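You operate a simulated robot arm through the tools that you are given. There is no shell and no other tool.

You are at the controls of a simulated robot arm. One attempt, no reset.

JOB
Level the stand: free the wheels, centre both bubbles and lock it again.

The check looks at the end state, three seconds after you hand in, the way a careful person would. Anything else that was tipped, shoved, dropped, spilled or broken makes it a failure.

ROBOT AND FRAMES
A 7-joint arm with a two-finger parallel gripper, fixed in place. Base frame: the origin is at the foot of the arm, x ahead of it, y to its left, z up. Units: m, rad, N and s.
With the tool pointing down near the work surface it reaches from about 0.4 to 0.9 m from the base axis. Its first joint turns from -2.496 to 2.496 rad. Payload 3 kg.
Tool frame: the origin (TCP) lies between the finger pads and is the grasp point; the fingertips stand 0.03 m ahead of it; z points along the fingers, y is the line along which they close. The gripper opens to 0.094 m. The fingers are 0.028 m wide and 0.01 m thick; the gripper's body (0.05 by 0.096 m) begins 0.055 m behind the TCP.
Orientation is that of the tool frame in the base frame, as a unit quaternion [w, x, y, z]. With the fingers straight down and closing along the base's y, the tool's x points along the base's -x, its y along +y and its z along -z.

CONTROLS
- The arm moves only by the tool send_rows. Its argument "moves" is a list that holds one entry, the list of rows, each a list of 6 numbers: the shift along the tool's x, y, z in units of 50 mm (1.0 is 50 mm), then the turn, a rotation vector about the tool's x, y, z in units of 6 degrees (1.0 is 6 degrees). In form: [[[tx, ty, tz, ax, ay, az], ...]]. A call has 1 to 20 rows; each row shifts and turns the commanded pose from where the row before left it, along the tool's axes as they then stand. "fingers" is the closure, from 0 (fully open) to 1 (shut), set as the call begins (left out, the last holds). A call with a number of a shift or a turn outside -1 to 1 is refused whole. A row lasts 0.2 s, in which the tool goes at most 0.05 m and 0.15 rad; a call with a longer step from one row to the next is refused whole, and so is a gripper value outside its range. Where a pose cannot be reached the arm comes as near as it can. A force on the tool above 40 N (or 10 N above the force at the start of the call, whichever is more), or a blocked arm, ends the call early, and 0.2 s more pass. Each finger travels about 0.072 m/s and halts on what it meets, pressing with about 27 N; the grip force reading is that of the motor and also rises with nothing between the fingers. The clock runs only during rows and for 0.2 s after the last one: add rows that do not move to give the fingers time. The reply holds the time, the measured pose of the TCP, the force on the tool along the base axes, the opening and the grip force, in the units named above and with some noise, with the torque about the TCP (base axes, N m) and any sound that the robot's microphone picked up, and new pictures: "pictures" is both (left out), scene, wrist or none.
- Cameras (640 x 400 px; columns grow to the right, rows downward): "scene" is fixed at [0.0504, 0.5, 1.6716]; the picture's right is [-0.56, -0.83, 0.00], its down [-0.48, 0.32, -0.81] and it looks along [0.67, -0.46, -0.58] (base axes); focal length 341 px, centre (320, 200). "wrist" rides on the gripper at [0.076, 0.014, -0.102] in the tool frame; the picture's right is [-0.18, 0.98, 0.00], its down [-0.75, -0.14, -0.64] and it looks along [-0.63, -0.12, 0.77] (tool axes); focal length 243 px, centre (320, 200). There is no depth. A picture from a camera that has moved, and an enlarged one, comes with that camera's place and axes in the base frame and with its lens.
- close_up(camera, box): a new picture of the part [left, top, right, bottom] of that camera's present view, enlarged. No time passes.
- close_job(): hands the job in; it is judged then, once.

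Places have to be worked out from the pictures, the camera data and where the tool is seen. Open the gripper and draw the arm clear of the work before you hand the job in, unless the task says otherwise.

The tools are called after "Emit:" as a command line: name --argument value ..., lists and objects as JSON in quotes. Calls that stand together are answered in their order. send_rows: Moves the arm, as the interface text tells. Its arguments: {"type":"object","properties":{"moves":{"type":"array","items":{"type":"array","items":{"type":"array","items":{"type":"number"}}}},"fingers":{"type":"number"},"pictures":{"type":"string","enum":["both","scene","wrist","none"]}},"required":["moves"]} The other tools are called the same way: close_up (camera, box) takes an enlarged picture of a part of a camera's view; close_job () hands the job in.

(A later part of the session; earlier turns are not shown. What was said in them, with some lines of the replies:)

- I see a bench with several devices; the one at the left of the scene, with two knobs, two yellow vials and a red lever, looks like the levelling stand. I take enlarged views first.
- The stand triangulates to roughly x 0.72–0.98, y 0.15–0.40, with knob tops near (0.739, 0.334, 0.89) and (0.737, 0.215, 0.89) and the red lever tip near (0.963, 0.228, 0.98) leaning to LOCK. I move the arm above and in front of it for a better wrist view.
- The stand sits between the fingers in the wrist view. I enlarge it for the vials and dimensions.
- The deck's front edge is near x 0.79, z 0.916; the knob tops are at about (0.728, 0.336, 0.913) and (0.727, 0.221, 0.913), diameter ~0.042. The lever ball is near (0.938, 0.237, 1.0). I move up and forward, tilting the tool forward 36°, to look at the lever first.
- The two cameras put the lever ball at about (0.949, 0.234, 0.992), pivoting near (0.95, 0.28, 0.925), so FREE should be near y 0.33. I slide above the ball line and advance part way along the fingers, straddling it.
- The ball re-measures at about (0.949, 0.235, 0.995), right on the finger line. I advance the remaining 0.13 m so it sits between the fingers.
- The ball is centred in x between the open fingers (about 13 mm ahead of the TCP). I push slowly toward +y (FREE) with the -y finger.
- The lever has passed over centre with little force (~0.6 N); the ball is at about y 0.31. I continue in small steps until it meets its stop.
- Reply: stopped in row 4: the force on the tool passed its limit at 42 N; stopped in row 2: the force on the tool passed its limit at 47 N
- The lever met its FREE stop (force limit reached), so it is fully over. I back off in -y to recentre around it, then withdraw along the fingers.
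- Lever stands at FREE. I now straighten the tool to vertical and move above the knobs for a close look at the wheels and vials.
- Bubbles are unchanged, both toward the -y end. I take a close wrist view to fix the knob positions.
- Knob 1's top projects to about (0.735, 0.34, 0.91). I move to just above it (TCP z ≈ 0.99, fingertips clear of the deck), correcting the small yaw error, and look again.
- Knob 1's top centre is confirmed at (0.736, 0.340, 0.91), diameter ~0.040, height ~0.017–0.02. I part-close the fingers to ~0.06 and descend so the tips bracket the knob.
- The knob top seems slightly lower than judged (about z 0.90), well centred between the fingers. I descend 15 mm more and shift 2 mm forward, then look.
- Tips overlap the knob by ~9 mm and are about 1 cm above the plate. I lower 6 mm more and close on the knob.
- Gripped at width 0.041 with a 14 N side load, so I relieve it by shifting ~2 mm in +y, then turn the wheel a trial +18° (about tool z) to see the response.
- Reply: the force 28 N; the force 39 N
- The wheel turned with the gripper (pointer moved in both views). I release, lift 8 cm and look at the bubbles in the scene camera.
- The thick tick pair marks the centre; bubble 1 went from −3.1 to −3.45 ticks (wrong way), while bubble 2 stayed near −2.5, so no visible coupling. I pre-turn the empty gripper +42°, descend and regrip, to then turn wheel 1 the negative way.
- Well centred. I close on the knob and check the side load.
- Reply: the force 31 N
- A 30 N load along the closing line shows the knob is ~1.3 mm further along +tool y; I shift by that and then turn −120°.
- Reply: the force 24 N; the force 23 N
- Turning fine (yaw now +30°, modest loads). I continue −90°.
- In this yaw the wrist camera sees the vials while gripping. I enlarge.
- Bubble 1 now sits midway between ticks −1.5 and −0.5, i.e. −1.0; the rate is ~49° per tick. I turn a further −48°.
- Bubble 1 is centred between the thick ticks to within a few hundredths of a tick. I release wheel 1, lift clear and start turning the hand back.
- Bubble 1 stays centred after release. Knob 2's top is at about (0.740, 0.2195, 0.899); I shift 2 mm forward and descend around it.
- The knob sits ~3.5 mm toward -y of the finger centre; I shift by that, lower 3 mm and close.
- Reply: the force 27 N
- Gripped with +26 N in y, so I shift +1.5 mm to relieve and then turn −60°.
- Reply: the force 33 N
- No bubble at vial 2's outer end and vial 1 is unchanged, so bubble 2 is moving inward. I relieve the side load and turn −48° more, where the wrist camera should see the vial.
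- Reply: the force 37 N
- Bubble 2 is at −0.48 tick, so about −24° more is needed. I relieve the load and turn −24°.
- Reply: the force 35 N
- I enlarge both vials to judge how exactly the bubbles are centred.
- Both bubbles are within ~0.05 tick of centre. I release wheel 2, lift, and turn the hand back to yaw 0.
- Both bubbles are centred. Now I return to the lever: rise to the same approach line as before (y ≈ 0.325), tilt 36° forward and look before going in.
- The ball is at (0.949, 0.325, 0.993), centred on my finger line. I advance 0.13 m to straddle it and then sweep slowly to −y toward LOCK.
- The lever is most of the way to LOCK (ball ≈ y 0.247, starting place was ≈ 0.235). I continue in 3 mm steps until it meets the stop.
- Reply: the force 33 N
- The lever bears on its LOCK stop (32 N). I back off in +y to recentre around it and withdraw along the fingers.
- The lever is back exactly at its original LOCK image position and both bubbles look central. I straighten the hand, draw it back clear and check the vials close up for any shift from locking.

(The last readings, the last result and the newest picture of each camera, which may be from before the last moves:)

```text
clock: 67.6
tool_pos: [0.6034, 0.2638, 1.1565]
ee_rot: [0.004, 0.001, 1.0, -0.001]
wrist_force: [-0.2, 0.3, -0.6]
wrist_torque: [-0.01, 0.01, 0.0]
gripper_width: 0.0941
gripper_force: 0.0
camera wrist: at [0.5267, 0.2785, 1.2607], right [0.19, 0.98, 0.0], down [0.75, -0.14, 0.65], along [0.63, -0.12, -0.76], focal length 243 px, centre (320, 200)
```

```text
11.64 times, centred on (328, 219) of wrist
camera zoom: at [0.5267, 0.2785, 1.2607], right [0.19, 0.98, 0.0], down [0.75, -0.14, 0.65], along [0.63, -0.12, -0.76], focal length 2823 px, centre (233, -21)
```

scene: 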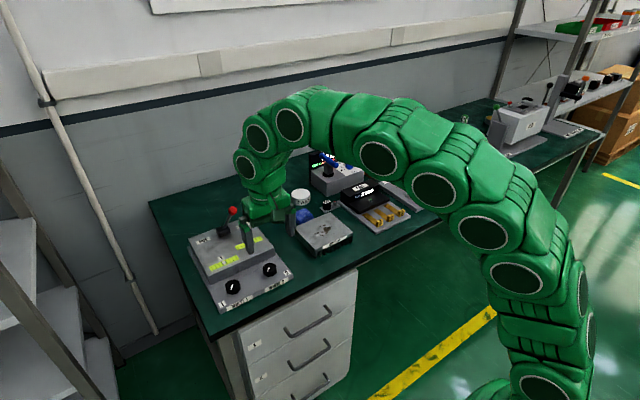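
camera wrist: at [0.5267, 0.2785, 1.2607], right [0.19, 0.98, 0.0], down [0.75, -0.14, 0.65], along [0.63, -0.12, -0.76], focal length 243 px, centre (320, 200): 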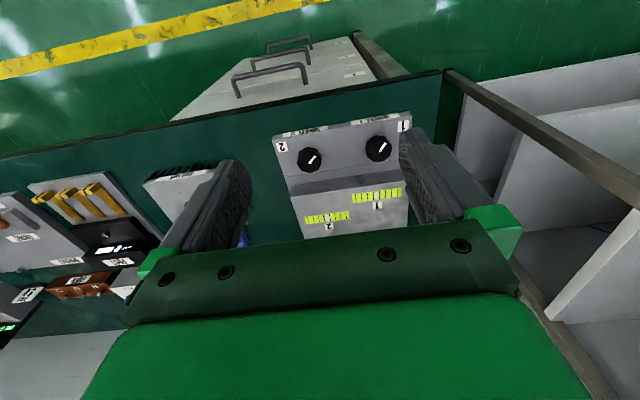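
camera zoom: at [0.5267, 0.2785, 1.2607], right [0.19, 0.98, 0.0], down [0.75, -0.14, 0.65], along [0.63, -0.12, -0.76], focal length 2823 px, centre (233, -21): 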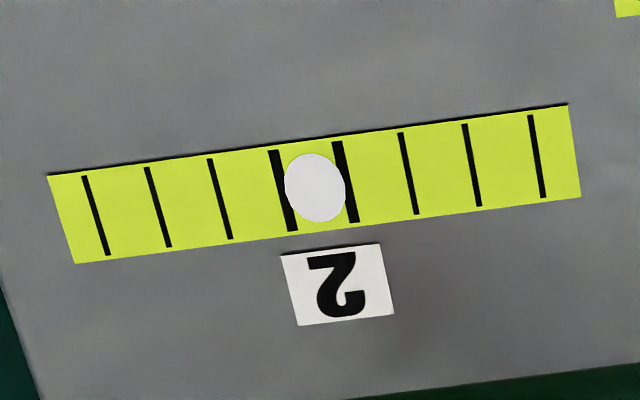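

Both bubbles sit exactly between the thick ticks with the lever at LOCK, and nothing else has moved. I draw the open gripper back a little further from the bench before handing in.

Emit:
send_rows --moves '[[[0.2, -0.4, -0.6, 0, 0, 0], [0.2, -0.4, -0.6, 0, 0, 0], [0.2, -0.4, -0.6, 0, 0, 0], [0.2, -0.4, -0.3, 0, 0, 0], [0, 0, 0, 0, 0, 0]]]' --pictures "scene"

Emit:
close_up --camera "scene" --box '[180, 195, 300, 320]'

```text
clock: 68.8
tool_pos: [0.5627, 0.1852, 1.2633]
ee_rot: [0.002, 0.001, 1.0, -0.001]
wrist_force: [0.8, 0.5, 0.5]
wrist_torque: [0.0, -0.01, 0.0]
gripper_width: 0.0942
gripper_force: 0.1
```

scene: 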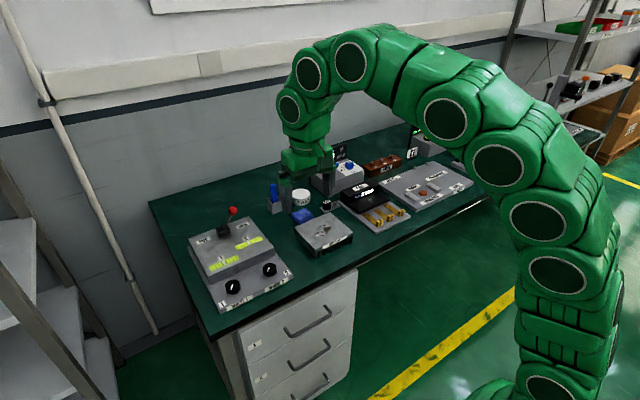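

```text
3.20 times, centred on (240, 258) of scene
camera zoom: at [0.0504, 0.5, 1.6716], right [-0.56, -0.83, 0.0], down [-0.48, 0.32, -0.81], along [0.67, -0.46, -0.58], focal length 1090 px, centre (576, 16)
```

zoom: 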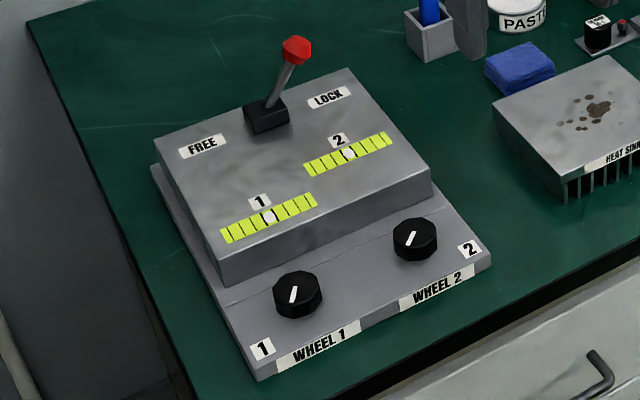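

The lever is at LOCK, both bubbles are centred, the gripper is open and clear, and the surroundings are undisturbed. I hand the job in.

Emit:
close_job

```text
The job is handed in.
```

The stand is level and locked, and I've handed the job in. I don't have the check's verdict yet.

- **Lever:** I pushed it to its FREE stop before touching the wheels. Afterwards I pushed it back to its LOCK stop, where it sits in its original place.
- **Bubbles:** I turned wheel 1 and then wheel 2 until each bubble sat between the two thick ticks, within about 0.05 of a tick. Locking the stand did not shift either one.
- **Forces:** Two pushes against the FREE stop tripped the 40 N limit, peaking at 42 N and 47 N. The last picture shows the stand where it started.
- **Surroundings:** Nothing else in view was moved, and the gripper is open and clear of the bench.
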